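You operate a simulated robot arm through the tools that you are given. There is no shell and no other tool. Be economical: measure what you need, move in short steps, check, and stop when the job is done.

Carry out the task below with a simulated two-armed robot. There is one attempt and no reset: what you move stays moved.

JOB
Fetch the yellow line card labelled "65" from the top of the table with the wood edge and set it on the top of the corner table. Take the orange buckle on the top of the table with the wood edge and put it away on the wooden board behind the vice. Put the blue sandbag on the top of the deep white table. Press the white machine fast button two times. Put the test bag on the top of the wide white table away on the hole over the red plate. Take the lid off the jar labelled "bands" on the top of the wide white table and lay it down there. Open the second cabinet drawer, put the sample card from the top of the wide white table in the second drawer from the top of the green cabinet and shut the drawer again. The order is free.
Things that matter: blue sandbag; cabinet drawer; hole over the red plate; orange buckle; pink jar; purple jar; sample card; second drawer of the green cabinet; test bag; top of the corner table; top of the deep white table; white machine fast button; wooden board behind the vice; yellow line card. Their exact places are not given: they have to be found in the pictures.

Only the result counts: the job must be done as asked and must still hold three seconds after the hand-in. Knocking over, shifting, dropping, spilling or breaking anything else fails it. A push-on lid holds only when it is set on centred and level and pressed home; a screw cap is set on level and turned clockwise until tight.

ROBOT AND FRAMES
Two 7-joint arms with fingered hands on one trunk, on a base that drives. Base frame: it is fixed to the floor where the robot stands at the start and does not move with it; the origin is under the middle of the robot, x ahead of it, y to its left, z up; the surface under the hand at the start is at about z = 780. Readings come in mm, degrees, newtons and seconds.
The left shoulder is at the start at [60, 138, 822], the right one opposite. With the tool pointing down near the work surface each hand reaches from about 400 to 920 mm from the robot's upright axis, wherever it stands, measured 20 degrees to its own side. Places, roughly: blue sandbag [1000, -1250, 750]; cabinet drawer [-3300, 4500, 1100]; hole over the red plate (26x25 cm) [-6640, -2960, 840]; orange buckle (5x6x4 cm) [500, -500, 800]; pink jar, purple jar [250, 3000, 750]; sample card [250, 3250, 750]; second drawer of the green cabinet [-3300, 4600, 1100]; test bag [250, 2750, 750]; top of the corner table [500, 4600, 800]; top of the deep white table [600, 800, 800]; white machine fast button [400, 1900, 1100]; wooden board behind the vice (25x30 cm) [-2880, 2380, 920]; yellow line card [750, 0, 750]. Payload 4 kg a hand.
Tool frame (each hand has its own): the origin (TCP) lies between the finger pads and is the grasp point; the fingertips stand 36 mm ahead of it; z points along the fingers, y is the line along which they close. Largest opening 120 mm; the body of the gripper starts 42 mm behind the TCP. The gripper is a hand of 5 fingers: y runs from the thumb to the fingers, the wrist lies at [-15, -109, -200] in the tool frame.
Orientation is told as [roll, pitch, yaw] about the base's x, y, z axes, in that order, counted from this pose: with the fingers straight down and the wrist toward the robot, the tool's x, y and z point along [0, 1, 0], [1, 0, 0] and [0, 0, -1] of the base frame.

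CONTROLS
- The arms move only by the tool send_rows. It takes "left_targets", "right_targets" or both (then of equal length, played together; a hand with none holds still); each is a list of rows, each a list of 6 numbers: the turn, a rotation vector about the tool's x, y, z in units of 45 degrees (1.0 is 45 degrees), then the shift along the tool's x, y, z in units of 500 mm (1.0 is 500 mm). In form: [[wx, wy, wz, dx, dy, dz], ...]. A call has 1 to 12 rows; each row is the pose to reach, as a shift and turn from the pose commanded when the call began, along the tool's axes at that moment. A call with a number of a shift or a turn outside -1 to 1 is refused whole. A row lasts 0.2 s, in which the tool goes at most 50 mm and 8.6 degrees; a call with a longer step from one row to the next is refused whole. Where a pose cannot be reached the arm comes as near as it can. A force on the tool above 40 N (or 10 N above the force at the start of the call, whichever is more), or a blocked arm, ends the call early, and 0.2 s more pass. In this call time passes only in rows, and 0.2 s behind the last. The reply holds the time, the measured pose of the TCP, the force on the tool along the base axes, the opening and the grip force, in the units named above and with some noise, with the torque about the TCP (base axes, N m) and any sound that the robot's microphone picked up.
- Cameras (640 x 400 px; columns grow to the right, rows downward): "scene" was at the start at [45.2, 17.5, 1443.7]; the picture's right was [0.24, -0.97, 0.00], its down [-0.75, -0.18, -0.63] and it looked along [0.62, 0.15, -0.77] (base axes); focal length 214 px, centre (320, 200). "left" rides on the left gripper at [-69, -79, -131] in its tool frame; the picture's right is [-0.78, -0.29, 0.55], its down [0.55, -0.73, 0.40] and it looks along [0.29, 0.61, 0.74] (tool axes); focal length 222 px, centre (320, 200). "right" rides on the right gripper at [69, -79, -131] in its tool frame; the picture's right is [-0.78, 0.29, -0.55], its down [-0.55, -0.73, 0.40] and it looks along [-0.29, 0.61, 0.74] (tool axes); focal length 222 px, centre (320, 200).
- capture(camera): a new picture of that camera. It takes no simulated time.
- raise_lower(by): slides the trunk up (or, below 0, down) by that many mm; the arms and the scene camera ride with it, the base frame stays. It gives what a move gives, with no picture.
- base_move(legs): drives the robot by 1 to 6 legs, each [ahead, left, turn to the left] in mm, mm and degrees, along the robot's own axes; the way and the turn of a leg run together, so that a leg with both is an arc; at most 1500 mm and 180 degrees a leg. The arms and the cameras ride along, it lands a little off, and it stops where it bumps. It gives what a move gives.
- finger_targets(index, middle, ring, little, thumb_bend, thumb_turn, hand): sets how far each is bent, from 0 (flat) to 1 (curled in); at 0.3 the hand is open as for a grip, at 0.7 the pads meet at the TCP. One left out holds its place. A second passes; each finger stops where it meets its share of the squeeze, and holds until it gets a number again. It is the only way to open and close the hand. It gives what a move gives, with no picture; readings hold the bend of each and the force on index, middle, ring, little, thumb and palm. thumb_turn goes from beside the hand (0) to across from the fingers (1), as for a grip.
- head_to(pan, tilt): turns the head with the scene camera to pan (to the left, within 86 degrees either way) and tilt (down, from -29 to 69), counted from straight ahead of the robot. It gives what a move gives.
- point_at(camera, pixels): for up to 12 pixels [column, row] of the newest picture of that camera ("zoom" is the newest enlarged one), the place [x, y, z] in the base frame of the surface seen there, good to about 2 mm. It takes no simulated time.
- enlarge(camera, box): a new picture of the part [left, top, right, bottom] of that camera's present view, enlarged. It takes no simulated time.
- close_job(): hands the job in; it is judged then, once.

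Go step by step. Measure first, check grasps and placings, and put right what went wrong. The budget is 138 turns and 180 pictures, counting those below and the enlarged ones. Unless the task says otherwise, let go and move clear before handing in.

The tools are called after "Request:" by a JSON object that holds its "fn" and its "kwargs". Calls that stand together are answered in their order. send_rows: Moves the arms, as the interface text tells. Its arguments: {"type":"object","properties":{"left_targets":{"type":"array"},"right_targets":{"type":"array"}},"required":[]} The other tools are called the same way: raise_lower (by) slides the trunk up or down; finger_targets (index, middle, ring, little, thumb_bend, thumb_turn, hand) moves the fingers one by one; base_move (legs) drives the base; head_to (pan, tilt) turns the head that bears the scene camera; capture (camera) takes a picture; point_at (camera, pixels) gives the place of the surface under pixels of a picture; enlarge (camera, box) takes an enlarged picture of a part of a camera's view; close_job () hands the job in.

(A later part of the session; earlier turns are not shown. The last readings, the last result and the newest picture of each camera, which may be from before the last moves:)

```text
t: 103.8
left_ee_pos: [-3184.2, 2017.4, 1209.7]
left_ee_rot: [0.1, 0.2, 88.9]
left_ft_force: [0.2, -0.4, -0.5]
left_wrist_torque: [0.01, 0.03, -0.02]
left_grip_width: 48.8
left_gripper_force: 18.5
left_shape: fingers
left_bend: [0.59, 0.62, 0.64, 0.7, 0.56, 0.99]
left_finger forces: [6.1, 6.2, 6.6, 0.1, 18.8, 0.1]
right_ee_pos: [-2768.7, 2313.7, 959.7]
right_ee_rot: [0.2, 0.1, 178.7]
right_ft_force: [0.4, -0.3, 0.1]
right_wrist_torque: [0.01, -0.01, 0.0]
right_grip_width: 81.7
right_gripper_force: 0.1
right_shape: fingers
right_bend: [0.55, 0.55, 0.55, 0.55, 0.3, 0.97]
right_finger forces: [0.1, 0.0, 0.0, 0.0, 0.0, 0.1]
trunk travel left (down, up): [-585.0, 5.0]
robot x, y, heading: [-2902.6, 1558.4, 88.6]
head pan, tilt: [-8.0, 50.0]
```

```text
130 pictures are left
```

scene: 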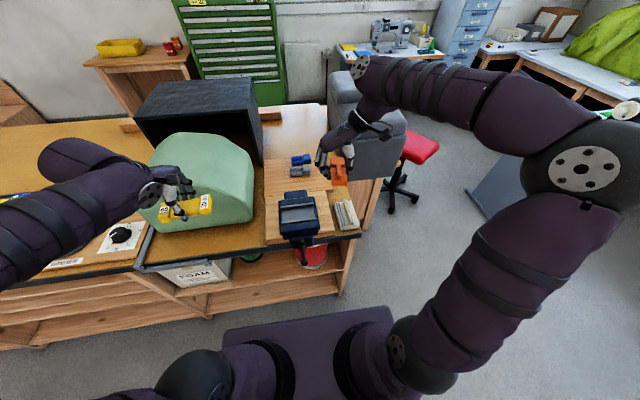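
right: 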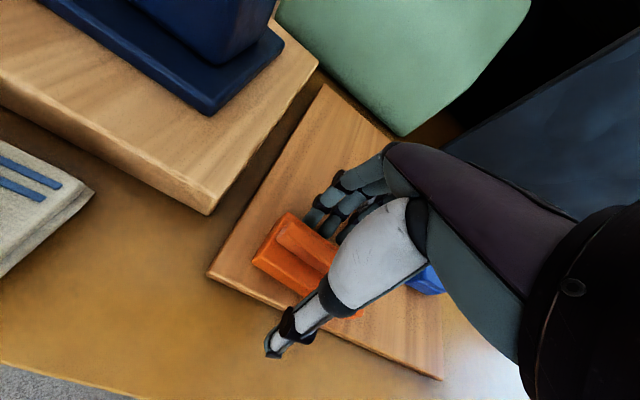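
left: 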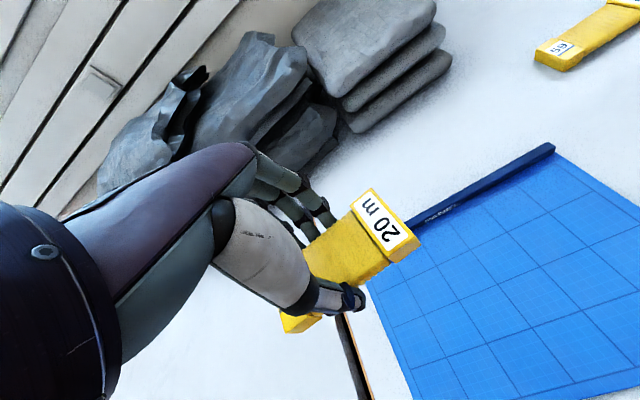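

Released. Rise straight up and back off.

Request:
{"fn": "send_rows", "kwargs": {"right_targets": [[0, 0, 0, 0, 0, -0.06], [0, 0, 0, 0, 0, -0.15], [0, 0, 0, 0, 0, -0.24], [0, 0, 0, 0, 0, -0.33], [0, 0, 0, 0, 0, -0.42], [0, 0, 0, 0, 0, -0.5], [0, 0, 0, 0.09, 0, -0.5], [0, 0, 0, 0.18, 0, -0.5], [0, 0, 0, 0.27, 0, -0.5], [0, 0, 0, 0.36, 0, -0.5], [0, 0, 0, 0.45, 0, -0.5]]}}

Request:
{"fn": "enlarge", "kwargs": {"camera": "scene", "box": [250, 130, 370, 220]}}

```text
t: 106.2
left_ee_pos: [-3185.2, 2015.1, 1210.4]
left_ee_rot: [0.1, 0.1, 88.8]
left_ft_force: [0.4, 0.1, -0.7]
left_wrist_torque: [0.0, -0.04, 0.02]
left_grip_width: 49.1
left_gripper_force: 18.8
left_shape: fingers
left_bend: [0.59, 0.62, 0.64, 0.7, 0.56, 0.99]
left_finger forces: [6.1, 6.2, 6.5, 0.1, 18.8, 0.1]
right_ee_pos: [-2775.6, 2087.3, 1210.4]
right_ee_rot: [0.0, 0.1, 178.7]
right_ft_force: [0.6, -0.8, 0.2]
right_wrist_torque: [0.01, -0.01, 0.0]
right_grip_width: 81.9
right_gripper_force: 0.0
right_shape: fingers
right_bend: [0.55, 0.55, 0.55, 0.55, 0.3, 0.97]
right_finger forces: [0.0, 0.0, 0.1, 0.0, 0.1, 0.0]
right hand out of reach, approached as far as the arm can: row 4, 5, 6
trunk travel left (down, up): [-585.0, 5.0]
robot x, y, heading: [-2901.2, 1561.7, 88.6]
head pan, tilt: [-8.0, 50.0]
```

```text
4.44 times, centred on (310, 175) of scene
```

zoom: 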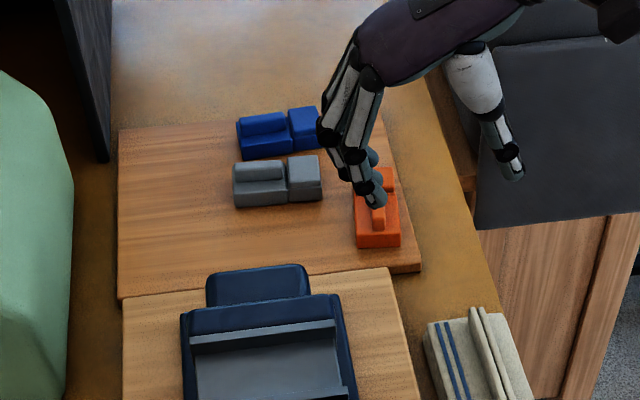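

The orange buckle sits fully on the board. Now back off and go right to look for a passage to the corner table.

Request:
{"fn": "base_move", "kwargs": {"legs": [[-320, 0, 0], [0, -1250, 0]]}}

Request:
{"fn": "head_to", "kwargs": {"pan": -5, "tilt": 25}}

Request:
{"fn": "capture", "kwargs": {"camera": "scene"}}

```text
t: 114.2
left_ee_pos: [-1931.5, 1664.5, 1209.6]
left_ee_rot: [0.1, 0.2, 87.8]
left_ft_force: [0.2, 0.5, 0.0]
left_wrist_torque: [0.03, 0.03, 0.0]
left_grip_width: 48.8
left_gripper_force: 18.8
left_shape: fingers
left_bend: [0.59, 0.62, 0.64, 0.7, 0.56, 0.99]
left_finger forces: [6.2, 6.2, 6.5, 0.0, 18.8, 0.1]
right_ee_pos: [-1521.2, 1727.7, 1209.7]
right_ee_rot: [0.1, 0.1, 177.5]
right_ft_force: [-0.5, 0.2, -0.1]
right_wrist_torque: [0.0, 0.0, 0.01]
right_grip_width: 81.6
right_gripper_force: 0.1
right_shape: fingers
right_bend: [0.55, 0.55, 0.55, 0.55, 0.3, 0.97]
right_finger forces: [0.0, 0.1, 0.1, 0.1, 0.0, 0.1]
trunk travel left (down, up): [-585.0, 5.0]
robot x, y, heading: [-1660.0, 1204.1, 87.6]
head pan, tilt: [-8.0, 50.0]
```

```text
t: 115.1
left_ee_pos: [-1931.6, 1663.4, 1209.0]
left_ee_rot: [0.2, 0.1, 87.9]
left_ft_force: [-0.8, -0.2, -0.5]
left_wrist_torque: [0.01, 0.02, 0.02]
left_grip_width: 48.9
left_gripper_force: 18.9
left_shape: fingers
left_bend: [0.59, 0.62, 0.64, 0.7, 0.56, 0.99]
left_finger forces: [6.2, 6.2, 6.5, 0.0, 18.8, 0.0]
right_ee_pos: [-1520.9, 1727.7, 1210.4]
right_ee_rot: [0.1, -0.1, 177.6]
right_ft_force: [0.7, -0.2, 0.2]
right_wrist_torque: [0.0, 0.0, 0.01]
right_grip_width: 81.9
right_gripper_force: 0.0
right_shape: fingers
right_bend: [0.55, 0.55, 0.55, 0.55, 0.3, 0.97]
right_finger forces: [0.0, 0.1, 0.0, 0.0, 0.0, 0.1]
trunk travel left (down, up): [-585.0, 5.0]
robot x, y, heading: [-1660.4, 1204.8, 87.7]
head pan, tilt: [-5.0, 25.0]
```

```text
128 pictures are left
```

scene: 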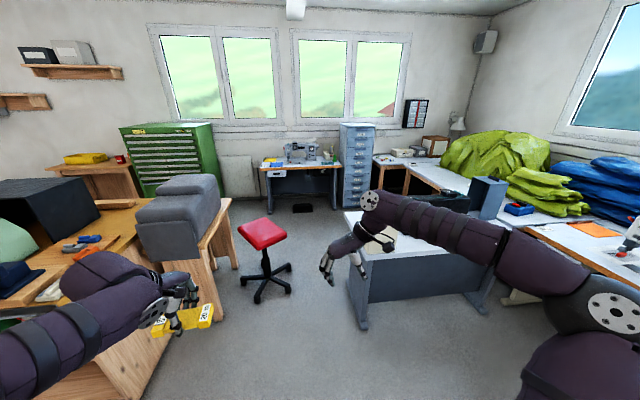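

Request:
{"fn": "point_at", "kwargs": {"camera": "scene", "pixels": [[270, 300], [290, 270], [245, 270], [235, 265], [360, 325], [430, 170], [460, 180], [500, 215], [350, 212], [490, 310], [400, 160], [355, 205]]}}

Request:
{"fn": "enlarge", "kwargs": {"camera": "scene", "box": [340, 120, 620, 300]}}

```text
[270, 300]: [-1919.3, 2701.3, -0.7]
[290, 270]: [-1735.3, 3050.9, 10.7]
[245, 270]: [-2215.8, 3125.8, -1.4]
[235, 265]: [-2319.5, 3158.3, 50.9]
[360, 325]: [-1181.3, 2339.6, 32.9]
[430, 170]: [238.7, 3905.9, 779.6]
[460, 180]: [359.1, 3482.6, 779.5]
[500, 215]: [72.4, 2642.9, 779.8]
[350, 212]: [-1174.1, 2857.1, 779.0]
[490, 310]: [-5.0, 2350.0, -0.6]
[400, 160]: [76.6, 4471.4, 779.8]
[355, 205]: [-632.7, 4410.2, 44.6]
```

```text
2.22 times, centred on (480, 210) of scene
```

zoom: 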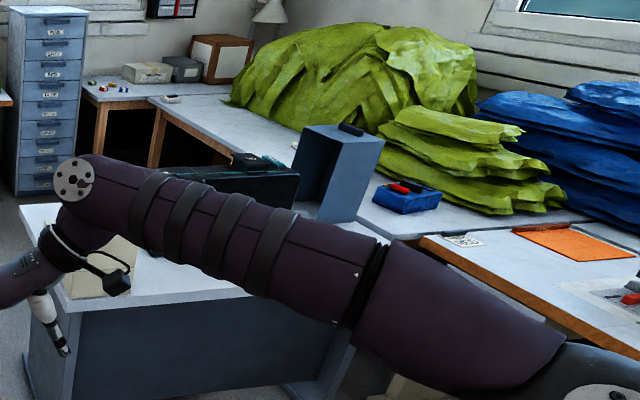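

Passage between stool (legs to x≈−1735) and desk (x≈−1181) is ~550 mm. I need the base's size: look at it with the hand camera.

Request:
{"fn": "capture", "kwargs": {"camera": "right"}}

```text
126 pictures are left
```

right: 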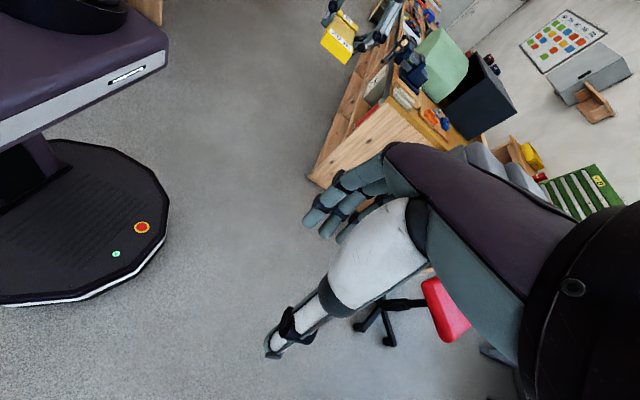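

Request:
{"fn": "point_at", "kwargs": {"camera": "right", "pixels": [[166, 200], [165, 235], [120, 160], [60, 141], [90, 295], [20, 304], [141, 228], [350, 325], [420, 300], [388, 345]]}}

```text
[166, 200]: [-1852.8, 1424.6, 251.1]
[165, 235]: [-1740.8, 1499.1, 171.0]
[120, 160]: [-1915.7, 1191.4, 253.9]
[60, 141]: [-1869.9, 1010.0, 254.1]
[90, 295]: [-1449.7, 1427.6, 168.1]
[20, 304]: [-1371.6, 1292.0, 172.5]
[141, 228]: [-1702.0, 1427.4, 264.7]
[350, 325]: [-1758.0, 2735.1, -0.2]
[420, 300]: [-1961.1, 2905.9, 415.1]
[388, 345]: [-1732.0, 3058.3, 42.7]
```

The base half-width is ~300, so the stool gap is too narrow. Look left for a route around the bench, and check the stool gap from closer.

Request:
{"fn": "head_to", "kwargs": {"pan": 72, "tilt": 12}}

Request:
{"fn": "capture", "kwargs": {"camera": "scene"}}

Request:
{"fn": "point_at", "kwargs": {"camera": "scene", "pixels": [[100, 170], [200, 180], [280, 190], [320, 200], [40, 200], [150, 200], [60, 250], [330, 150], [240, 165]]}}

```text
t: 116.6
left_ee_pos: [-1931.9, 1662.7, 1210.9]
left_ee_rot: [0.2, 0.2, 87.8]
left_ft_force: [0.1, 1.0, -0.7]
left_wrist_torque: [-0.03, -0.02, -0.01]
left_grip_width: 48.6
left_gripper_force: 18.7
left_shape: fingers
left_bend: [0.59, 0.62, 0.64, 0.7, 0.56, 0.99]
left_finger forces: [6.1, 6.2, 6.4, 0.0, 18.8, 0.0]
right_ee_pos: [-1521.8, 1727.6, 1210.7]
right_ee_rot: [0.2, 0.0, 177.6]
right_ft_force: [0.9, 0.3, 0.5]
right_wrist_torque: [-0.02, -0.04, -0.01]
right_grip_width: 81.8
right_gripper_force: 0.1
right_shape: fingers
right_bend: [0.55, 0.55, 0.55, 0.55, 0.3, 0.97]
right_finger forces: [0.1, 0.0, 0.1, 0.0, 0.0, 0.0]
trunk travel left (down, up): [-585.0, 5.0]
robot x, y, heading: [-1660.2, 1203.6, 87.5]
head pan, tilt: [72.0, 12.0]
```

```text
125 pictures are left
```

scene: 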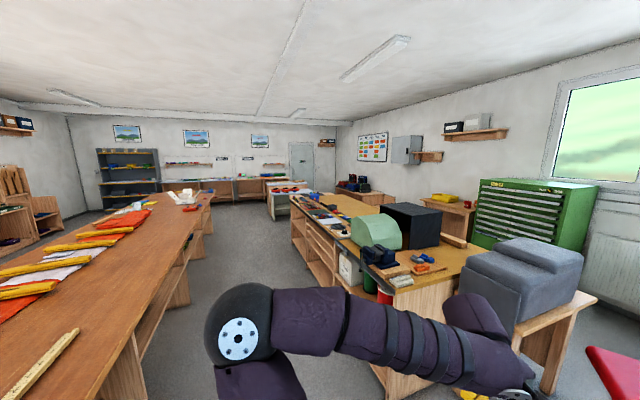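

```text
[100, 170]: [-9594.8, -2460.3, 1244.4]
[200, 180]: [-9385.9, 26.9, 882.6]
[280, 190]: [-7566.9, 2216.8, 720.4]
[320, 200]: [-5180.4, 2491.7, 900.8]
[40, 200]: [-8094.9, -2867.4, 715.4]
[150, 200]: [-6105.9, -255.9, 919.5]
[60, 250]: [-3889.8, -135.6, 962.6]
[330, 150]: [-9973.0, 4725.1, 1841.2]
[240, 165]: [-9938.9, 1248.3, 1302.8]
```

Far-side places need a trip around the bench's far end. Since the right hand is free, do the machine button first from this side. Turn right and drive toward it.

Request:
{"fn": "base_move", "kwargs": {"legs": [[0, 0, -87.6], [1200, 0, 0], [0, 600, 0]]}}

Request:
{"fn": "head_to", "kwargs": {"pan": 0, "tilt": 30}}

Request:
{"fn": "capture", "kwargs": {"camera": "scene"}}

```text
t: 129.4
left_ee_pos: [-21.4, 2104.2, 1210.3]
left_ee_rot: [-0.1, 0.1, 0.6]
left_ft_force: [0.2, -0.1, -1.1]
left_wrist_torque: [-0.02, 0.01, -0.02]
left_grip_width: 48.4
left_gripper_force: 17.8
left_shape: fingers
left_bend: [0.59, 0.62, 0.64, 0.7, 0.56, 0.99]
left_finger forces: [5.8, 6.0, 6.3, 0.0, 18.1, 0.1]
right_ee_pos: [61.0, 1698.7, 1209.6]
right_ee_rot: [0.1, 0.0, 90.3]
right_ft_force: [0.3, 0.0, 0.6]
right_wrist_torque: [-0.02, 0.0, 0.01]
right_grip_width: 81.6
right_gripper_force: 0.2
right_shape: fingers
right_bend: [0.55, 0.55, 0.55, 0.55, 0.3, 0.97]
right_finger forces: [0.0, 0.1, 0.0, 0.1, 0.0, 0.0]
trunk travel left (down, up): [-585.0, 5.0]
robot x, y, heading: [-468.8, 1807.3, 0.3]
head pan, tilt: [72.0, 12.0]
```

```text
t: 130.8
left_ee_pos: [-22.3, 2104.8, 1209.6]
left_ee_rot: [0.0, 0.2, 0.5]
left_ft_force: [-0.2, -0.6, -1.7]
left_wrist_torque: [0.0, -0.03, 0.02]
left_grip_width: 48.1
left_gripper_force: 18.5
left_shape: fingers
left_bend: [0.59, 0.62, 0.64, 0.7, 0.56, 0.99]
left_finger forces: [5.8, 5.9, 6.3, 0.0, 18.1, 0.0]
right_ee_pos: [61.6, 1697.5, 1209.1]
right_ee_rot: [0.2, 0.0, 90.2]
right_ft_force: [-1.2, 0.1, -0.2]
right_wrist_torque: [0.01, 0.03, 0.01]
right_grip_width: 81.8
right_gripper_force: 0.0
right_shape: fingers
right_bend: [0.55, 0.55, 0.55, 0.55, 0.3, 0.97]
right_finger forces: [0.1, 0.1, 0.0, 0.0, 0.0, 0.1]
trunk travel left (down, up): [-585.0, 5.0]
robot x, y, heading: [-470.4, 1810.1, 0.3]
head pan, tilt: [0.0, 30.0]
```

```text
124 pictures are left
```

scene: 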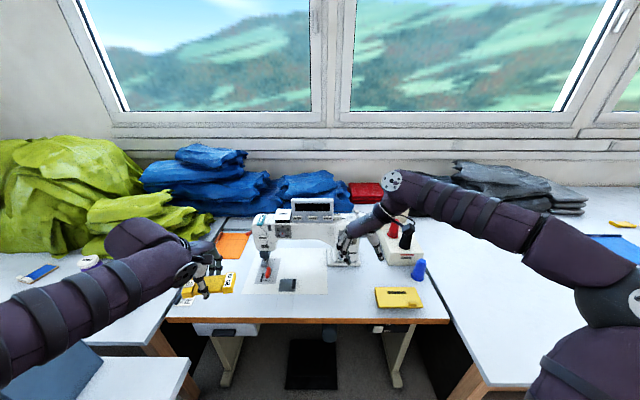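

The white sewing machine is ahead at (310,230). Enlarge for the buttons.

Request:
{"fn": "enlarge", "kwargs": {"camera": "scene", "box": [240, 185, 360, 265]}}

Request:
{"fn": "enlarge", "kwargs": {"camera": "scene", "box": [285, 190, 345, 230]}}

```text
5.00 times, centred on (300, 225) of scene
```

zoom: 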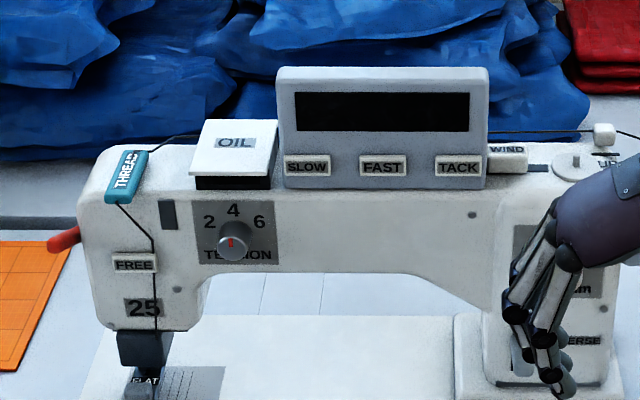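

```text
10.00 times, centred on (315, 210) of scene
```

zoom: 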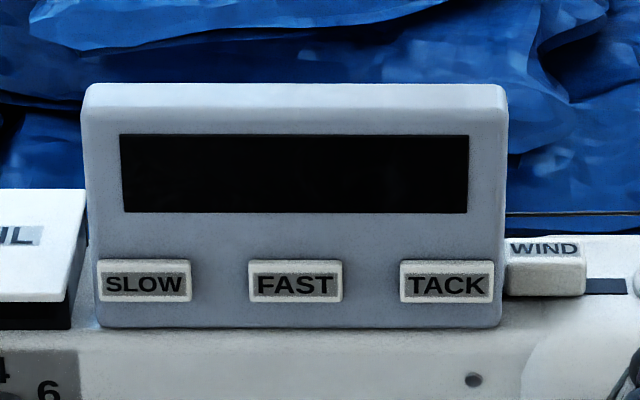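

Request:
{"fn": "point_at", "kwargs": {"camera": "zoom", "pixels": [[297, 270], [297, 298], [255, 280], [335, 280], [297, 310], [297, 235], [297, 100], [220, 290], [370, 290], [297, 335]]}}

```text
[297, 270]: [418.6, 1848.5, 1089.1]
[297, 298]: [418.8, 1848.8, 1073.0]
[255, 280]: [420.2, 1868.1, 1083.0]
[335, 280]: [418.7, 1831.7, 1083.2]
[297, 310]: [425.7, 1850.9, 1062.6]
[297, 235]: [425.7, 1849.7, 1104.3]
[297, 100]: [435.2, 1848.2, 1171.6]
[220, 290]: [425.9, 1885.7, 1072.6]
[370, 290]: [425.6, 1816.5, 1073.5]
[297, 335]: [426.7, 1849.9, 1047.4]
```

FAST button: face centre (418.5,1849.5,1081), facing −x. I'll turn the right hand so its fingers point forward and extend the index only.

Request:
{"fn": "send_rows", "kwargs": {"right_targets": [[-0.096, -0.096, 0.096, 0, 0, 0], [-0.193, -0.193, 0.193, 0, 0, 0], [-0.289, -0.289, 0.289, 0, 0, 0], [-0.385, -0.385, 0.385, 0, 0, 0], [-0.481, -0.481, 0.481, 0, 0, 0], [-0.578, -0.578, 0.578, 0, 0, 0], [-0.674, -0.674, 0.674, 0, 0, 0], [-0.77, -0.77, 0.77, 0, 0, 0]]}}

Request:
{"fn": "send_rows", "kwargs": {"right_targets": [[-0.096, -0.096, 0.096, 0, 0, 0], [-0.193, -0.193, 0.193, 0, 0, 0], [-0.289, -0.289, 0.289, 0, 0, 0], [-0.385, -0.385, 0.385, 0, 0, 0], [-0.481, -0.481, 0.481, 0, 0, 0], [-0.578, -0.578, 0.578, 0, 0, 0], [-0.674, -0.674, 0.674, 0, 0, 0], [-0.77, -0.77, 0.77, 0, 0, 0]]}}

Request:
{"fn": "finger_targets", "kwargs": {"hand": "right", "index": 0.1, "middle": 1, "ring": 1, "little": 1, "thumb_bend": 0.5}}

Request:
{"fn": "capture", "kwargs": {"camera": "scene"}}

Request:
{"fn": "capture", "kwargs": {"camera": "right"}}

```text
t: 132.6
left_ee_pos: [-21.7, 2104.8, 1210.7]
left_ee_rot: [0.1, 0.2, 0.5]
left_ft_force: [0.4, 0.4, -0.6]
left_wrist_torque: [0.02, 0.0, 0.02]
left_grip_width: 48.5
left_gripper_force: 17.7
left_shape: fingers
left_bend: [0.59, 0.62, 0.64, 0.7, 0.56, 0.99]
left_finger forces: [5.9, 5.8, 6.3, 0.0, 18.1, 0.1]
right_ee_pos: [60.9, 1697.5, 1210.7]
right_ee_rot: [-26.5, -41.9, 63.6]
right_ft_force: [-0.3, 0.1, 0.6]
right_wrist_torque: [-0.01, 0.02, 0.0]
right_grip_width: 81.7
right_gripper_force: 0.1
right_shape: fingers
right_bend: [0.55, 0.55, 0.55, 0.55, 0.3, 0.97]
right_finger forces: [0.0, 0.1, 0.1, 0.0, 0.0, 0.0]
trunk travel left (down, up): [-585.0, 5.0]
robot x, y, heading: [-467.5, 1810.4, 0.3]
head pan, tilt: [0.0, 30.0]
```

```text
t: 134.4
left_ee_pos: [-21.1, 2103.6, 1210.4]
left_ee_rot: [0.2, 0.2, 0.5]
left_ft_force: [1.2, 0.8, -1.9]
left_wrist_torque: [-0.01, 0.0, 0.02]
left_grip_width: 48.6
left_gripper_force: 18.2
left_shape: fingers
left_bend: [0.59, 0.62, 0.64, 0.7, 0.56, 0.99]
left_finger forces: [6.0, 5.8, 6.2, 0.0, 18.1, 0.0]
right_ee_pos: [96.7, 1698.5, 1212.4]
right_ee_rot: [-42.6, -88.2, 44.4]
right_ft_force: [0.1, 0.2, -0.9]
right_wrist_torque: [-0.02, 0.0, -0.01]
right_grip_width: 82.0
right_gripper_force: 0.1
right_shape: fingers
right_bend: [0.55, 0.55, 0.55, 0.55, 0.3, 0.97]
right_finger forces: [0.0, 0.0, 0.0, 0.0, 0.0, 0.0]
right hand out of reach, approached as far as the arm can: row 6, 7, 8
trunk travel left (down, up): [-585.0, 5.0]
robot x, y, heading: [-468.9, 1809.3, 0.4]
head pan, tilt: [0.0, 30.0]
```

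```text
t: 135.4
left_ee_pos: [-22.3, 2104.8, 1209.9]
left_ee_rot: [0.2, 0.2, 0.5]
left_ft_force: [-0.1, 0.2, -0.8]
left_wrist_torque: [0.0, 0.0, 0.0]
left_grip_width: 48.4
left_gripper_force: 18.4
left_shape: fingers
left_bend: [0.59, 0.62, 0.64, 0.7, 0.56, 0.99]
left_finger forces: [5.9, 5.9, 6.3, 0.0, 18.1, 0.0]
right_ee_pos: [97.0, 1699.0, 1212.3]
right_ee_rot: [-44.7, -87.9, 46.3]
right_ft_force: [0.7, -0.5, -0.1]
right_wrist_torque: [-0.01, 0.01, -0.01]
right_grip_width: 126.8
right_gripper_force: 0.0
right_shape: fingers
right_bend: [0.1, 1.0, 1.0, 1.0, 0.5, 1.0]
right_finger forces: [0.0, 0.1, 0.0, 0.1, 0.0, 0.1]
trunk travel left (down, up): [-585.0, 5.0]
robot x, y, heading: [-467.5, 1810.7, 0.2]
head pan, tilt: [0.0, 30.0]
```

```text
121 pictures are left
```

scene: 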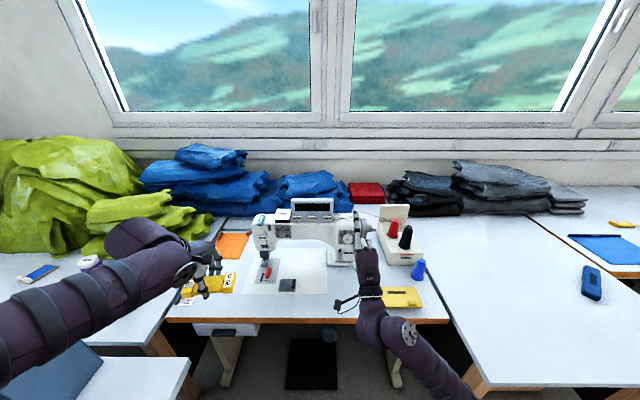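

```text
120 pictures are left
```

right: 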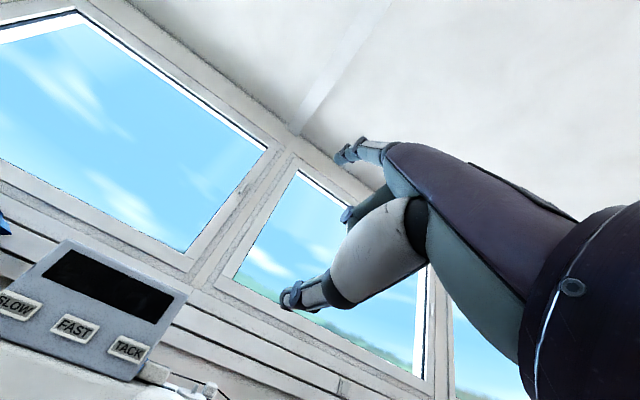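

Hand points forward with the index extended. Locate the index fingertip.

Request:
{"fn": "point_at", "kwargs": {"camera": "right", "pixels": [[341, 155], [346, 150], [357, 141], [365, 148], [287, 297], [347, 217], [75, 328]]}}

Request:
{"fn": "enlarge", "kwargs": {"camera": "right", "box": [270, 110, 430, 230]}}

```text
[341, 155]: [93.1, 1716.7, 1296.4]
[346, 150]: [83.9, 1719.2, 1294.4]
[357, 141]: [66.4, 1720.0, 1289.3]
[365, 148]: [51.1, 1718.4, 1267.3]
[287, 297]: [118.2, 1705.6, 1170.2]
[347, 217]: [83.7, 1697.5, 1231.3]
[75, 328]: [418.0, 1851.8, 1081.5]
```

```text
3.33 times, centred on (350, 170) of right
```

zoom: 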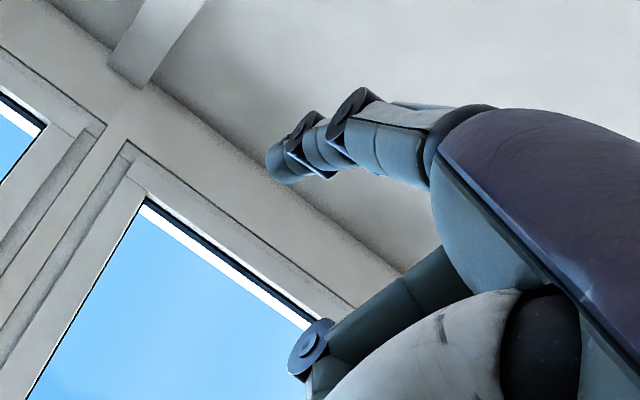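

The index at 0.1 splays back; bend 0.4 should project forward. Adjust, tuck the thumb, and measure the machine's front face.

Request:
{"fn": "finger_targets", "kwargs": {"hand": "right", "index": 0.4, "thumb_bend": 1, "thumb_turn": 0}}

Request:
{"fn": "capture", "kwargs": {"camera": "right"}}

Request:
{"fn": "point_at", "kwargs": {"camera": "scene", "pixels": [[314, 225], [314, 230], [314, 234], [325, 228], [345, 232], [290, 235]]}}

```text
t: 136.4
left_ee_pos: [-22.0, 2104.9, 1209.4]
left_ee_rot: [0.1, 0.1, 0.5]
left_ft_force: [0.4, -0.4, -1.6]
left_wrist_torque: [-0.02, -0.02, -0.03]
left_grip_width: 48.5
left_gripper_force: 18.3
left_shape: fingers
left_bend: [0.59, 0.62, 0.64, 0.7, 0.56, 0.99]
left_finger forces: [5.9, 5.9, 6.3, 0.1, 18.2, 0.0]
right_ee_pos: [96.7, 1697.7, 1212.6]
right_ee_rot: [-44.6, -87.9, 46.5]
right_ft_force: [-0.1, 0.3, 0.5]
right_wrist_torque: [-0.01, 0.0, -0.02]
right_grip_width: 69.6
right_gripper_force: 0.0
right_shape: fingers
right_bend: [0.4, 1.0, 1.0, 1.0, 1.0, 0.0]
right_finger forces: [0.0, 0.0, 0.0, 0.0, 0.1, 0.1]
trunk travel left (down, up): [-585.0, 5.0]
robot x, y, heading: [-470.1, 1811.0, 0.0]
head pan, tilt: [0.0, 30.0]
```

```text
118 pictures are left
```

right: 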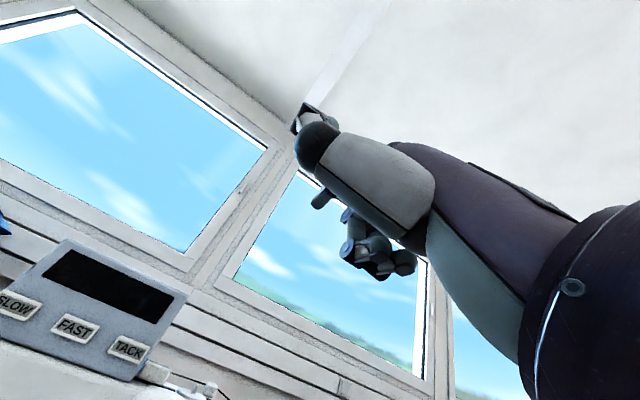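

```text
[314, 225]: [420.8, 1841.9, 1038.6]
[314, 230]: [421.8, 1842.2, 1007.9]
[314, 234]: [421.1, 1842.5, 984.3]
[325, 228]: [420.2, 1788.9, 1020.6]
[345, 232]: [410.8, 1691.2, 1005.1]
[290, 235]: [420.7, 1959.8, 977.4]
```

Request:
{"fn": "enlarge", "kwargs": {"camera": "right", "box": [270, 90, 450, 290]}}

Request:
{"fn": "point_at", "kwargs": {"camera": "right", "pixels": [[315, 203], [320, 198], [326, 190], [345, 250], [305, 115], [300, 150], [345, 215]]}}

```text
2.00 times, centred on (360, 190) of right
```

zoom: 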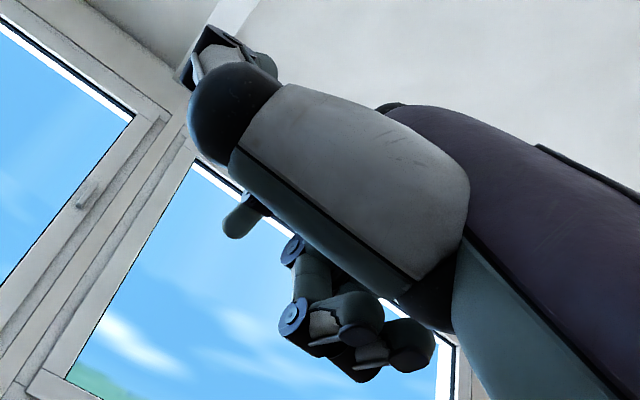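

```text
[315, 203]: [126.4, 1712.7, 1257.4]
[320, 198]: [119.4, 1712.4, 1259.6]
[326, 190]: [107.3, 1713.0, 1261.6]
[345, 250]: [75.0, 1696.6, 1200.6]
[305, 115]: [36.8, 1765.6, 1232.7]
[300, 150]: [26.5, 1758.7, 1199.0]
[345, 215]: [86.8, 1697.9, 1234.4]
```

Index tip is ~(+33,+10,+43) from the TCP in base axes. Move to a pre-press pose ~30 mm in front of the button.

Request:
{"fn": "send_rows", "kwargs": {"right_targets": [[0, 0, 0, 0.024, -0.03, 0.048], [0, 0, 0, 0.047, -0.058, 0.096], [0, 0, 0, 0.071, -0.087, 0.144], [0, 0, 0, 0.095, -0.117, 0.193], [0, 0, 0, 0.118, -0.146, 0.241], [0, 0, 0, 0.142, -0.175, 0.289], [0, 0, 0, 0.166, -0.204, 0.337], [0, 0, 0, 0.189, -0.233, 0.385], [0, 0, 0, 0.213, -0.262, 0.433], [0, 0, 0, 0.237, -0.292, 0.48], [0, 0, 0, 0.26, -0.32, 0.53], [0, 0, 0, 0.284, -0.35, 0.575]]}}

Request:
{"fn": "capture", "kwargs": {"camera": "right"}}

Request:
{"fn": "enlarge", "kwargs": {"camera": "scene", "box": [270, 185, 390, 265]}}

```text
t: 139.0
left_ee_pos: [-22.8, 2104.7, 1210.6]
left_ee_rot: [0.0, 0.1, 0.4]
left_ft_force: [0.0, 0.7, -2.0]
left_wrist_torque: [-0.03, -0.02, 0.02]
left_grip_width: 48.6
left_gripper_force: 18.4
left_shape: fingers
left_bend: [0.59, 0.62, 0.64, 0.7, 0.56, 0.99]
left_finger forces: [5.9, 5.9, 6.3, 0.0, 18.1, 0.0]
right_ee_pos: [382.5, 1843.7, 1036.6]
right_ee_rot: [-142.6, -89.9, 143.0]
right_ft_force: [-2.9, 0.1, -0.2]
right_wrist_torque: [0.01, -0.13, 0.02]
right_grip_width: 69.5
right_gripper_force: 1.4
right_shape: fingers
right_bend: [0.39, 1.0, 1.0, 1.0, 1.0, 0.0]
right_finger forces: [2.9, 0.1, 0.0, 0.0, 0.0, 0.0]
trunk travel left (down, up): [-585.0, 5.0]
robot x, y, heading: [-467.9, 1813.4, 0.3]
head pan, tilt: [0.0, 30.0]
heard: click
```

```text
116 pictures are left
```

right: 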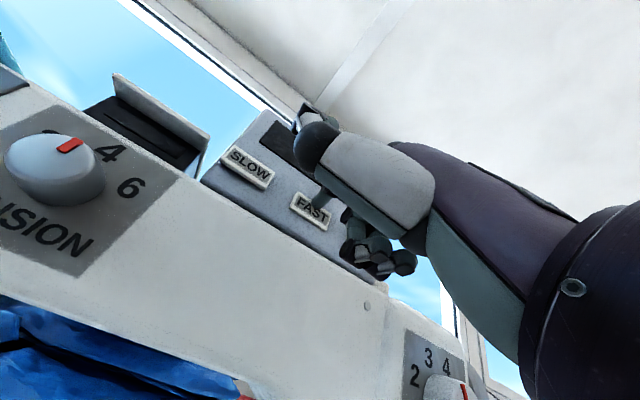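

```text
5.00 times, centred on (330, 225) of scene
```

zoom: 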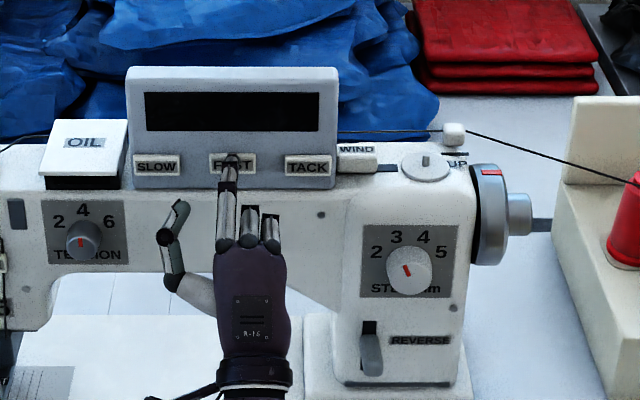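

A click was heard: the FAST button is pressed once, with the fingertip at it now. Back off 20 mm and press once more, then back off.

Request:
{"fn": "send_rows", "kwargs": {"right_targets": [[0, 0, 0, 0, 0, -0.02], [0, 0, 0, 0, 0, -0.05], [0, 0, 0, 0, 0, -0.05]]}}

Request:
{"fn": "send_rows", "kwargs": {"right_targets": [[0, 0, 0, 0, 0, 0.02], [0, 0, 0, 0, 0, 0.04], [0, 0, 0, 0, 0, 0.05]]}}

```text
t: 139.8
left_ee_pos: [-22.6, 2104.6, 1210.0]
left_ee_rot: [0.1, 0.2, 0.5]
left_ft_force: [-0.1, -0.5, -0.3]
left_wrist_torque: [-0.02, 0.0, 0.01]
left_grip_width: 48.6
left_gripper_force: 18.3
left_shape: fingers
left_bend: [0.59, 0.62, 0.64, 0.7, 0.56, 0.99]
left_finger forces: [6.0, 6.0, 6.3, 0.0, 18.0, 0.0]
right_ee_pos: [359.2, 1844.1, 1036.7]
right_ee_rot: [-15.1, -89.8, 15.5]
right_ft_force: [-0.4, -1.6, 0.2]
right_wrist_torque: [-0.01, -0.02, -0.02]
right_grip_width: 69.5
right_gripper_force: 0.1
right_shape: fingers
right_bend: [0.4, 1.0, 1.0, 1.0, 1.0, 0.0]
right_finger forces: [0.0, 0.0, 0.0, 0.0, 0.0, 0.0]
trunk travel left (down, up): [-585.0, 5.0]
robot x, y, heading: [-469.1, 1810.0, 0.3]
head pan, tilt: [0.0, 30.0]
```

```text
t: 140.6
left_ee_pos: [-22.1, 2104.1, 1209.3]
left_ee_rot: [0.0, 0.3, 0.5]
left_ft_force: [-0.3, 0.1, -0.8]
left_wrist_torque: [0.03, 0.0, -0.01]
left_grip_width: 48.8
left_gripper_force: 18.1
left_shape: fingers
left_bend: [0.59, 0.62, 0.64, 0.7, 0.56, 0.99]
left_finger forces: [5.8, 5.9, 6.2, 0.1, 18.1, 0.1]
right_ee_pos: [381.4, 1842.9, 1037.1]
right_ee_rot: [-83.7, -90.0, 83.9]
right_ft_force: [-4.3, 0.5, -0.5]
right_wrist_torque: [0.05, -0.16, 0.03]
right_grip_width: 69.4
right_gripper_force: 1.5
right_shape: fingers
right_bend: [0.4, 1.0, 1.0, 1.0, 1.0, 0.0]
right_finger forces: [3.5, 0.0, 0.1, 0.0, 0.0, 0.0]
trunk travel left (down, up): [-585.0, 5.0]
robot x, y, heading: [-469.5, 1811.2, 0.3]
head pan, tilt: [0.0, 30.0]
heard: click
```

Second click heard: two presses done. Retreat and turn the right hand back to fingers-down.

Request:
{"fn": "send_rows", "kwargs": {"right_targets": [[0, 0, 0, 0, 0, -0.08], [0, 0, 0, 0, 0, -0.17], [0, 0, 0, 0, 0.08, -0.22], [0, 0, 0, 0, 0.17, -0.22], [0, 0, 0, -0.05, 0.24, -0.22], [0.167, 0, 0, -0.1, 0.3, -0.22], [0.333, 0, 0, -0.15, 0.34, -0.22], [0.5, 0, 0, -0.2, 0.34, -0.22], [0.667, 0, 0, -0.25, 0.34, -0.22], [0.833, 0, 0, -0.3, 0.34, -0.22], [1, 0, 0, -0.33, 0.34, -0.22]]}}

Request:
{"fn": "send_rows", "kwargs": {"right_targets": [[0.167, 0, 0, 0, 0, 0], [0.333, 0, 0, 0, 0, 0], [0.5, 0, 0, 0, 0, 0], [0.667, 0, 0, 0, 0, 0], [0.833, 0, 0, 0, 0, 0], [1, 0, 0, 0, 0, 0]]}}

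Request:
{"fn": "finger_targets", "kwargs": {"hand": "right", "index": 0.3, "middle": 0.3, "ring": 0.3, "little": 0.3, "thumb_bend": 0.3, "thumb_turn": 1}}

Request:
{"fn": "capture", "kwargs": {"camera": "scene"}}

```text
t: 143.0
left_ee_pos: [-22.1, 2104.0, 1210.0]
left_ee_rot: [0.1, 0.2, 0.5]
left_ft_force: [0.2, 0.0, -0.8]
left_wrist_torque: [-0.01, 0.01, -0.02]
left_grip_width: 48.4
left_gripper_force: 18.0
left_shape: fingers
left_bend: [0.59, 0.62, 0.64, 0.7, 0.56, 0.99]
left_finger forces: [6.0, 6.0, 6.2, 0.0, 18.1, 0.0]
right_ee_pos: [272.7, 1678.6, 1206.0]
right_ee_rot: [0.0, -44.9, 0.3]
right_ft_force: [1.3, 0.4, 0.0]
right_wrist_torque: [-0.01, 0.0, -0.02]
right_grip_width: 69.5
right_gripper_force: 0.0
right_shape: fingers
right_bend: [0.4, 1.0, 1.0, 1.0, 1.0, 0.0]
right_finger forces: [0.0, 0.0, 0.1, 0.0, 0.1, 0.0]
trunk travel left (down, up): [-585.0, 5.0]
robot x, y, heading: [-470.7, 1809.3, 0.2]
head pan, tilt: [0.0, 30.0]
```

```text
t: 144.4
left_ee_pos: [-20.7, 2103.7, 1210.0]
left_ee_rot: [0.1, 0.3, 0.5]
left_ft_force: [0.5, 0.1, -0.6]
left_wrist_torque: [0.02, 0.02, 0.01]
left_grip_width: 48.3
left_gripper_force: 18.5
left_shape: fingers
left_bend: [0.59, 0.62, 0.64, 0.7, 0.56, 0.99]
left_finger forces: [5.9, 5.9, 6.2, 0.0, 18.1, 0.1]
right_ee_pos: [275.0, 1676.4, 1205.6]
right_ee_rot: [0.1, 0.2, 0.3]
right_ft_force: [0.9, 0.3, 0.4]
right_wrist_torque: [-0.02, 0.01, -0.01]
right_grip_width: 69.5
right_gripper_force: 0.0
right_shape: fingers
right_bend: [0.4, 1.0, 1.0, 1.0, 1.0, 0.0]
right_finger forces: [0.0, 0.0, 0.0, 0.1, 0.0, 0.0]
trunk travel left (down, up): [-585.0, 5.0]
robot x, y, heading: [-470.2, 1812.8, 0.4]
head pan, tilt: [0.0, 30.0]
```

```text
t: 145.4
left_ee_pos: [-22.5, 2103.7, 1208.6]
left_ee_rot: [0.2, 0.2, 0.4]
left_ft_force: [-0.7, -0.1, -0.8]
left_wrist_torque: [-0.01, -0.02, -0.03]
left_grip_width: 48.5
left_gripper_force: 18.3
left_shape: fingers
left_bend: [0.59, 0.62, 0.64, 0.7, 0.56, 0.99]
left_finger forces: [5.8, 6.0, 6.4, 0.0, 18.1, 0.1]
right_ee_pos: [274.6, 1678.0, 1205.8]
right_ee_rot: [0.0, 0.1, 0.3]
right_ft_force: [-0.2, 0.4, 1.3]
right_wrist_torque: [-0.01, 0.0, 0.0]
right_grip_width: 118.7
right_gripper_force: 0.1
right_shape: fingers
right_bend: [0.3, 0.3, 0.3, 0.3, 0.3, 0.97]
right_finger forces: [0.0, 0.0, 0.0, 0.0, 0.1, 0.1]
trunk travel left (down, up): [-585.0, 5.0]
robot x, y, heading: [-470.0, 1811.1, 0.4]
head pan, tilt: [0.0, 30.0]
```

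```text
114 pictures are left
```

scene: 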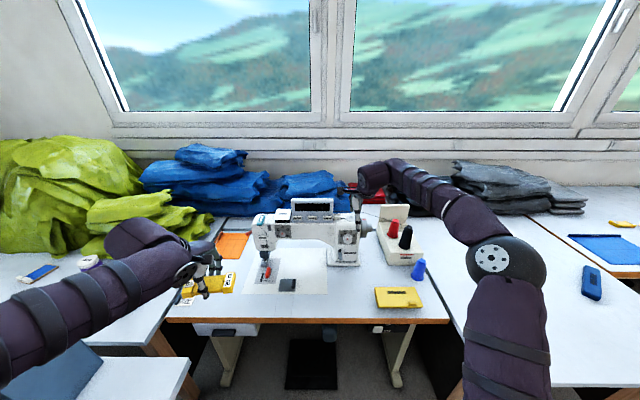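

Machine is clear. Look left at the wide white table and the desk gap from here.

Request:
{"fn": "head_to", "kwargs": {"pan": 50, "tilt": 30}}

Request:
{"fn": "capture", "kwargs": {"camera": "scene"}}

Request:
{"fn": "enlarge", "kwargs": {"camera": "scene", "box": [280, 120, 520, 270]}}

```text
t: 146.6
left_ee_pos: [-22.4, 2103.4, 1209.7]
left_ee_rot: [0.1, 0.2, 0.6]
left_ft_force: [-1.0, 0.0, 0.2]
left_wrist_torque: [-0.01, -0.02, 0.01]
left_grip_width: 48.5
left_gripper_force: 17.7
left_shape: fingers
left_bend: [0.59, 0.62, 0.64, 0.7, 0.56, 0.99]
left_finger forces: [5.9, 5.9, 6.3, 0.0, 18.1, 0.0]
right_ee_pos: [274.7, 1677.4, 1207.0]
right_ee_rot: [0.0, 0.0, 0.4]
right_ft_force: [0.4, 0.2, 0.2]
right_wrist_torque: [-0.01, 0.01, 0.06]
right_grip_width: 118.8
right_gripper_force: 0.0
right_shape: fingers
right_bend: [0.3, 0.3, 0.3, 0.3, 0.3, 0.97]
right_finger forces: [0.1, 0.0, 0.0, 0.1, 0.1, 0.0]
trunk travel left (down, up): [-585.0, 5.0]
robot x, y, heading: [-468.2, 1811.4, 0.4]
head pan, tilt: [50.0, 30.0]
```

```text
113 pictures are left
```

scene: 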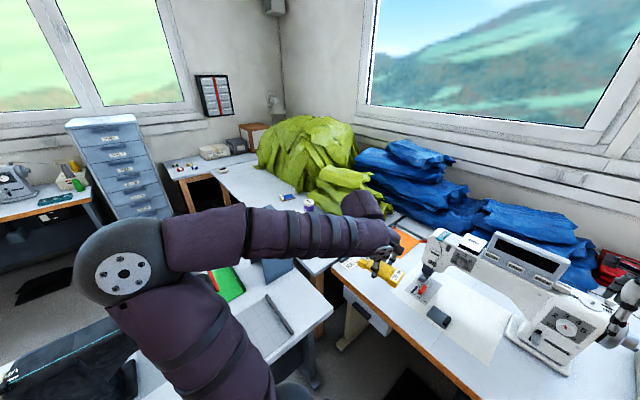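

```text
2.67 times, centred on (400, 195) of scene
```

zoom: 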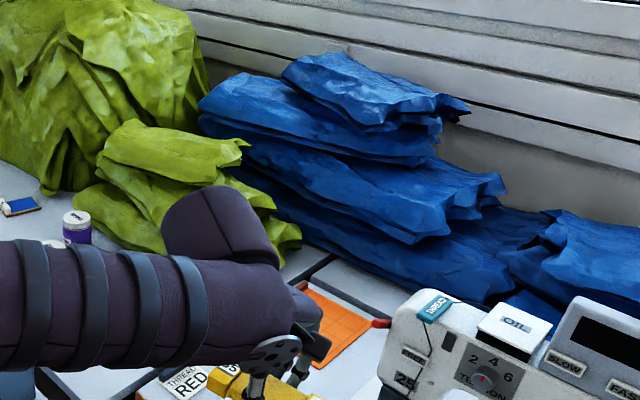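

The desk blocks this side, so I'll go around the bench: retract the right hand, back out, turn and drive west along the corridor.

Request:
{"fn": "send_rows", "kwargs": {"right_targets": [[0, 0, 0, 0, -0.09, 0], [0, 0, 0, 0, -0.18, 0], [0, 0, 0, 0, -0.27, 0], [0, 0, 0, 0, -0.36, 0], [0, 0, 0, 0, -0.45, 0]]}}

Request:
{"fn": "base_move", "kwargs": {"legs": [[-1190, 0, 0], [0, -500, 0], [0, 0, 179.6], [1500, 0, 0], [1300, 0, 0]]}}

Request:
{"fn": "head_to", "kwargs": {"pan": -30, "tilt": 20}}

Request:
{"fn": "capture", "kwargs": {"camera": "scene"}}

```text
t: 147.8
left_ee_pos: [-24.1, 2104.9, 1208.7]
left_ee_rot: [0.1, -0.1, 0.6]
left_ft_force: [-0.7, 0.3, -1.2]
left_wrist_torque: [-0.01, -0.04, 0.0]
left_grip_width: 48.5
left_gripper_force: 18.1
left_shape: fingers
left_bend: [0.59, 0.62, 0.64, 0.7, 0.56, 0.99]
left_finger forces: [5.8, 5.9, 6.4, 0.1, 18.2, 0.1]
right_ee_pos: [47.0, 1677.3, 1208.0]
right_ee_rot: [-0.1, 0.0, 0.3]
right_ft_force: [0.3, 0.7, -0.4]
right_wrist_torque: [0.0, -0.01, 0.02]
right_grip_width: 118.8
right_gripper_force: 0.0
right_shape: fingers
right_bend: [0.3, 0.3, 0.3, 0.3, 0.3, 0.97]
right_finger forces: [0.0, 0.0, 0.0, 0.0, 0.1, 0.1]
trunk travel left (down, up): [-585.0, 5.0]
robot x, y, heading: [-469.6, 1811.9, 0.4]
head pan, tilt: [50.0, 30.0]
```

```text
t: 176.8
left_ee_pos: [-4904.0, 1032.1, 1210.5]
left_ee_rot: [0.1, 0.1, -179.8]
left_ft_force: [-0.3, 0.6, -0.5]
left_wrist_torque: [0.02, 0.02, -0.01]
left_grip_width: 47.9
left_gripper_force: 17.2
left_shape: fingers
left_bend: [0.6, 0.62, 0.65, 0.7, 0.56, 0.99]
left_finger forces: [5.5, 5.5, 6.1, 0.1, 17.3, 0.0]
right_ee_pos: [-4974.1, 1460.3, 1207.7]
right_ee_rot: [0.0, 0.0, -180.0]
right_ft_force: [-0.6, 0.1, 0.2]
right_wrist_torque: [-0.01, 0.03, 0.02]
right_grip_width: 118.7
right_gripper_force: 0.1
right_shape: fingers
right_bend: [0.3, 0.3, 0.3, 0.3, 0.3, 0.97]
right_finger forces: [0.1, 0.0, 0.1, 0.1, 0.0, 0.0]
trunk travel left (down, up): [-585.0, 5.0]
robot x, y, heading: [-4453.3, 1324.4, 180.0]
head pan, tilt: [50.0, 30.0]
```

```text
t: 178.3
left_ee_pos: [-4903.8, 1033.9, 1210.5]
left_ee_rot: [0.1, 0.2, -179.7]
left_ft_force: [0.2, 0.4, -0.3]
left_wrist_torque: [-0.03, 0.04, 0.02]
left_grip_width: 47.7
left_gripper_force: 17.4
left_shape: fingers
left_bend: [0.6, 0.62, 0.65, 0.7, 0.56, 0.99]
left_finger forces: [5.6, 5.6, 6.1, 0.0, 17.2, 0.0]
right_ee_pos: [-4972.4, 1460.9, 1209.4]
right_ee_rot: [0.0, 0.0, -180.0]
right_ft_force: [-0.3, -0.5, -0.5]
right_wrist_torque: [-0.02, -0.03, -0.02]
right_grip_width: 119.3
right_gripper_force: 0.0
right_shape: fingers
right_bend: [0.3, 0.3, 0.3, 0.3, 0.3, 0.97]
right_finger forces: [0.0, 0.0, 0.0, 0.0, 0.0, 0.1]
trunk travel left (down, up): [-585.0, 5.0]
robot x, y, heading: [-4455.5, 1324.5, 180.1]
head pan, tilt: [-30.0, 20.0]
```

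```text
111 pictures are left
```

scene: 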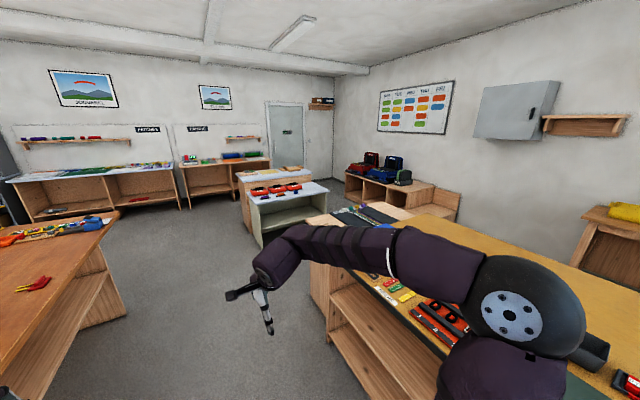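

Request:
{"fn": "point_at", "kwargs": {"camera": "scene", "pixels": [[262, 245], [322, 225], [310, 265], [328, 222], [318, 300], [400, 205], [430, 205], [250, 205], [300, 235], [120, 310], [350, 205], [455, 215]]}}

Request:
{"fn": "head_to", "kwargs": {"pan": -75, "tilt": 20}}

Request:
{"fn": "capture", "kwargs": {"camera": "scene"}}

```text
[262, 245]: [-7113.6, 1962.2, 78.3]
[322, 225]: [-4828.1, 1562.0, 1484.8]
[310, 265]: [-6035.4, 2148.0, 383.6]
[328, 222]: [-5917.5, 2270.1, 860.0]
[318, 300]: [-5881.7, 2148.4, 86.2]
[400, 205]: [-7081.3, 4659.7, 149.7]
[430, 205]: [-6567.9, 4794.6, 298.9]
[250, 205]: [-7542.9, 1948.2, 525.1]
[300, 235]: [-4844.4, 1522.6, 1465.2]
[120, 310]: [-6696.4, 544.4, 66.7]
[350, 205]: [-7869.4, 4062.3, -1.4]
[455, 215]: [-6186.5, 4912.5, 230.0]
```

```text
t: 179.5
left_ee_pos: [-4903.4, 1032.0, 1210.4]
left_ee_rot: [0.1, 0.3, -179.7]
left_ft_force: [-0.5, 0.8, -0.4]
left_wrist_torque: [0.0, 0.0, -0.01]
left_grip_width: 47.8
left_gripper_force: 17.1
left_shape: fingers
left_bend: [0.6, 0.62, 0.65, 0.7, 0.56, 0.99]
left_finger forces: [5.6, 5.5, 6.1, 0.0, 17.3, 0.0]
right_ee_pos: [-4972.2, 1459.9, 1209.0]
right_ee_rot: [0.0, -0.1, -180.1]
right_ft_force: [-0.7, -0.6, 0.5]
right_wrist_torque: [-0.02, 0.0, -0.01]
right_grip_width: 119.0
right_gripper_force: 0.1
right_shape: fingers
right_bend: [0.3, 0.3, 0.3, 0.3, 0.3, 0.97]
right_finger forces: [0.0, 0.1, 0.0, 0.1, 0.1, 0.0]
trunk travel left (down, up): [-585.0, 5.0]
robot x, y, heading: [-4456.8, 1326.5, 179.9]
head pan, tilt: [-75.0, 20.0]
```

```text
110 pictures are left
```

scene: 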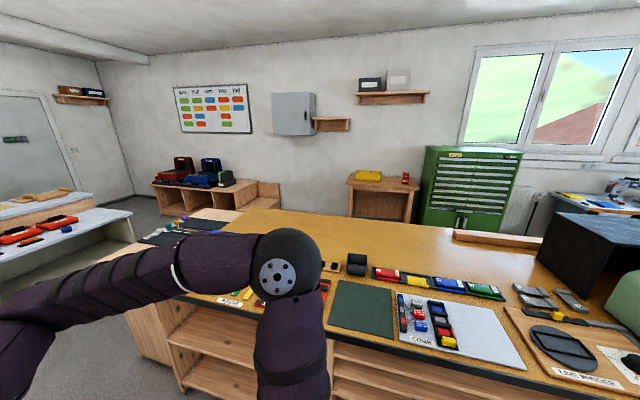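

Bench west end is x≈−6035, with a white table further west. Drive on to the gap and look.

Request:
{"fn": "base_move", "kwargs": {"legs": [[1500, 0, 0], [470, 0, 0]]}}

Request:
{"fn": "head_to", "kwargs": {"pan": -80, "tilt": 35}}

Request:
{"fn": "capture", "kwargs": {"camera": "scene"}}

```text
t: 189.3
left_ee_pos: [-6876.8, 1072.2, 1208.2]
left_ee_rot: [0.1, 0.2, 178.8]
left_ft_force: [0.2, -0.3, -0.8]
left_wrist_torque: [0.02, -0.03, -0.02]
left_grip_width: 47.7
left_gripper_force: 17.2
left_shape: fingers
left_bend: [0.6, 0.62, 0.65, 0.7, 0.56, 0.99]
left_finger forces: [5.5, 5.6, 6.1, 0.1, 17.3, 0.1]
right_ee_pos: [-6935.6, 1500.6, 1208.2]
right_ee_rot: [0.0, 0.2, 178.6]
right_ft_force: [-0.8, 0.4, -0.6]
right_wrist_torque: [-0.02, -0.02, -0.02]
right_grip_width: 119.0
right_gripper_force: 0.1
right_shape: fingers
right_bend: [0.3, 0.3, 0.3, 0.3, 0.3, 0.97]
right_finger forces: [0.0, 0.1, 0.1, 0.0, 0.0, 0.0]
trunk travel left (down, up): [-585.0, 5.0]
robot x, y, heading: [-6417.3, 1353.5, 178.7]
head pan, tilt: [-75.0, 20.0]
```

```text
t: 190.1
left_ee_pos: [-6876.9, 1071.2, 1210.1]
left_ee_rot: [0.1, 0.2, 178.7]
left_ft_force: [0.1, -0.2, -0.7]
left_wrist_torque: [0.05, 0.0, 0.03]
left_grip_width: 47.8
left_gripper_force: 17.1
left_shape: fingers
left_bend: [0.6, 0.62, 0.65, 0.7, 0.56, 0.99]
left_finger forces: [5.6, 5.6, 6.0, 0.0, 17.2, 0.1]
right_ee_pos: [-6936.3, 1500.1, 1208.1]
right_ee_rot: [0.0, -0.1, 178.6]
right_ft_force: [0.5, 0.4, 0.4]
right_wrist_torque: [-0.02, 0.02, -0.02]
right_grip_width: 118.8
right_gripper_force: 0.1
right_shape: fingers
right_bend: [0.3, 0.3, 0.3, 0.3, 0.3, 0.97]
right_finger forces: [0.0, 0.0, 0.1, 0.0, 0.1, 0.0]
trunk travel left (down, up): [-585.0, 5.0]
robot x, y, heading: [-6419.4, 1355.7, 178.7]
head pan, tilt: [-80.0, 35.0]
```

```text
109 pictures are left
```

scene: 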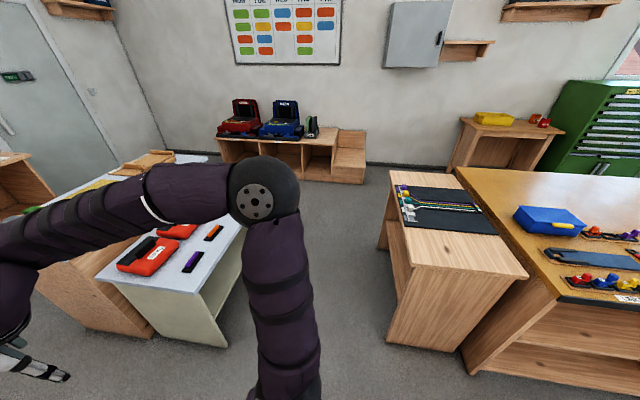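

Request:
{"fn": "point_at", "kwargs": {"camera": "scene", "pixels": [[228, 345], [388, 340], [385, 245], [340, 182], [225, 285], [520, 275], [245, 225], [455, 170], [365, 180], [470, 165]]}}

```text
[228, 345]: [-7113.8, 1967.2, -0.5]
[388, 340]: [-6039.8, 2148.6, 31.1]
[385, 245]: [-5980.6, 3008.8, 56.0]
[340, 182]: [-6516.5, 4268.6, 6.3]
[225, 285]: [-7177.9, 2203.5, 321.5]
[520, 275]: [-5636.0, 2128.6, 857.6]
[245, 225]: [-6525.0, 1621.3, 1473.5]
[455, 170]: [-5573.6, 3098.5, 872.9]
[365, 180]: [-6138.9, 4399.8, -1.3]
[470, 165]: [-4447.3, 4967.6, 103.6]
```

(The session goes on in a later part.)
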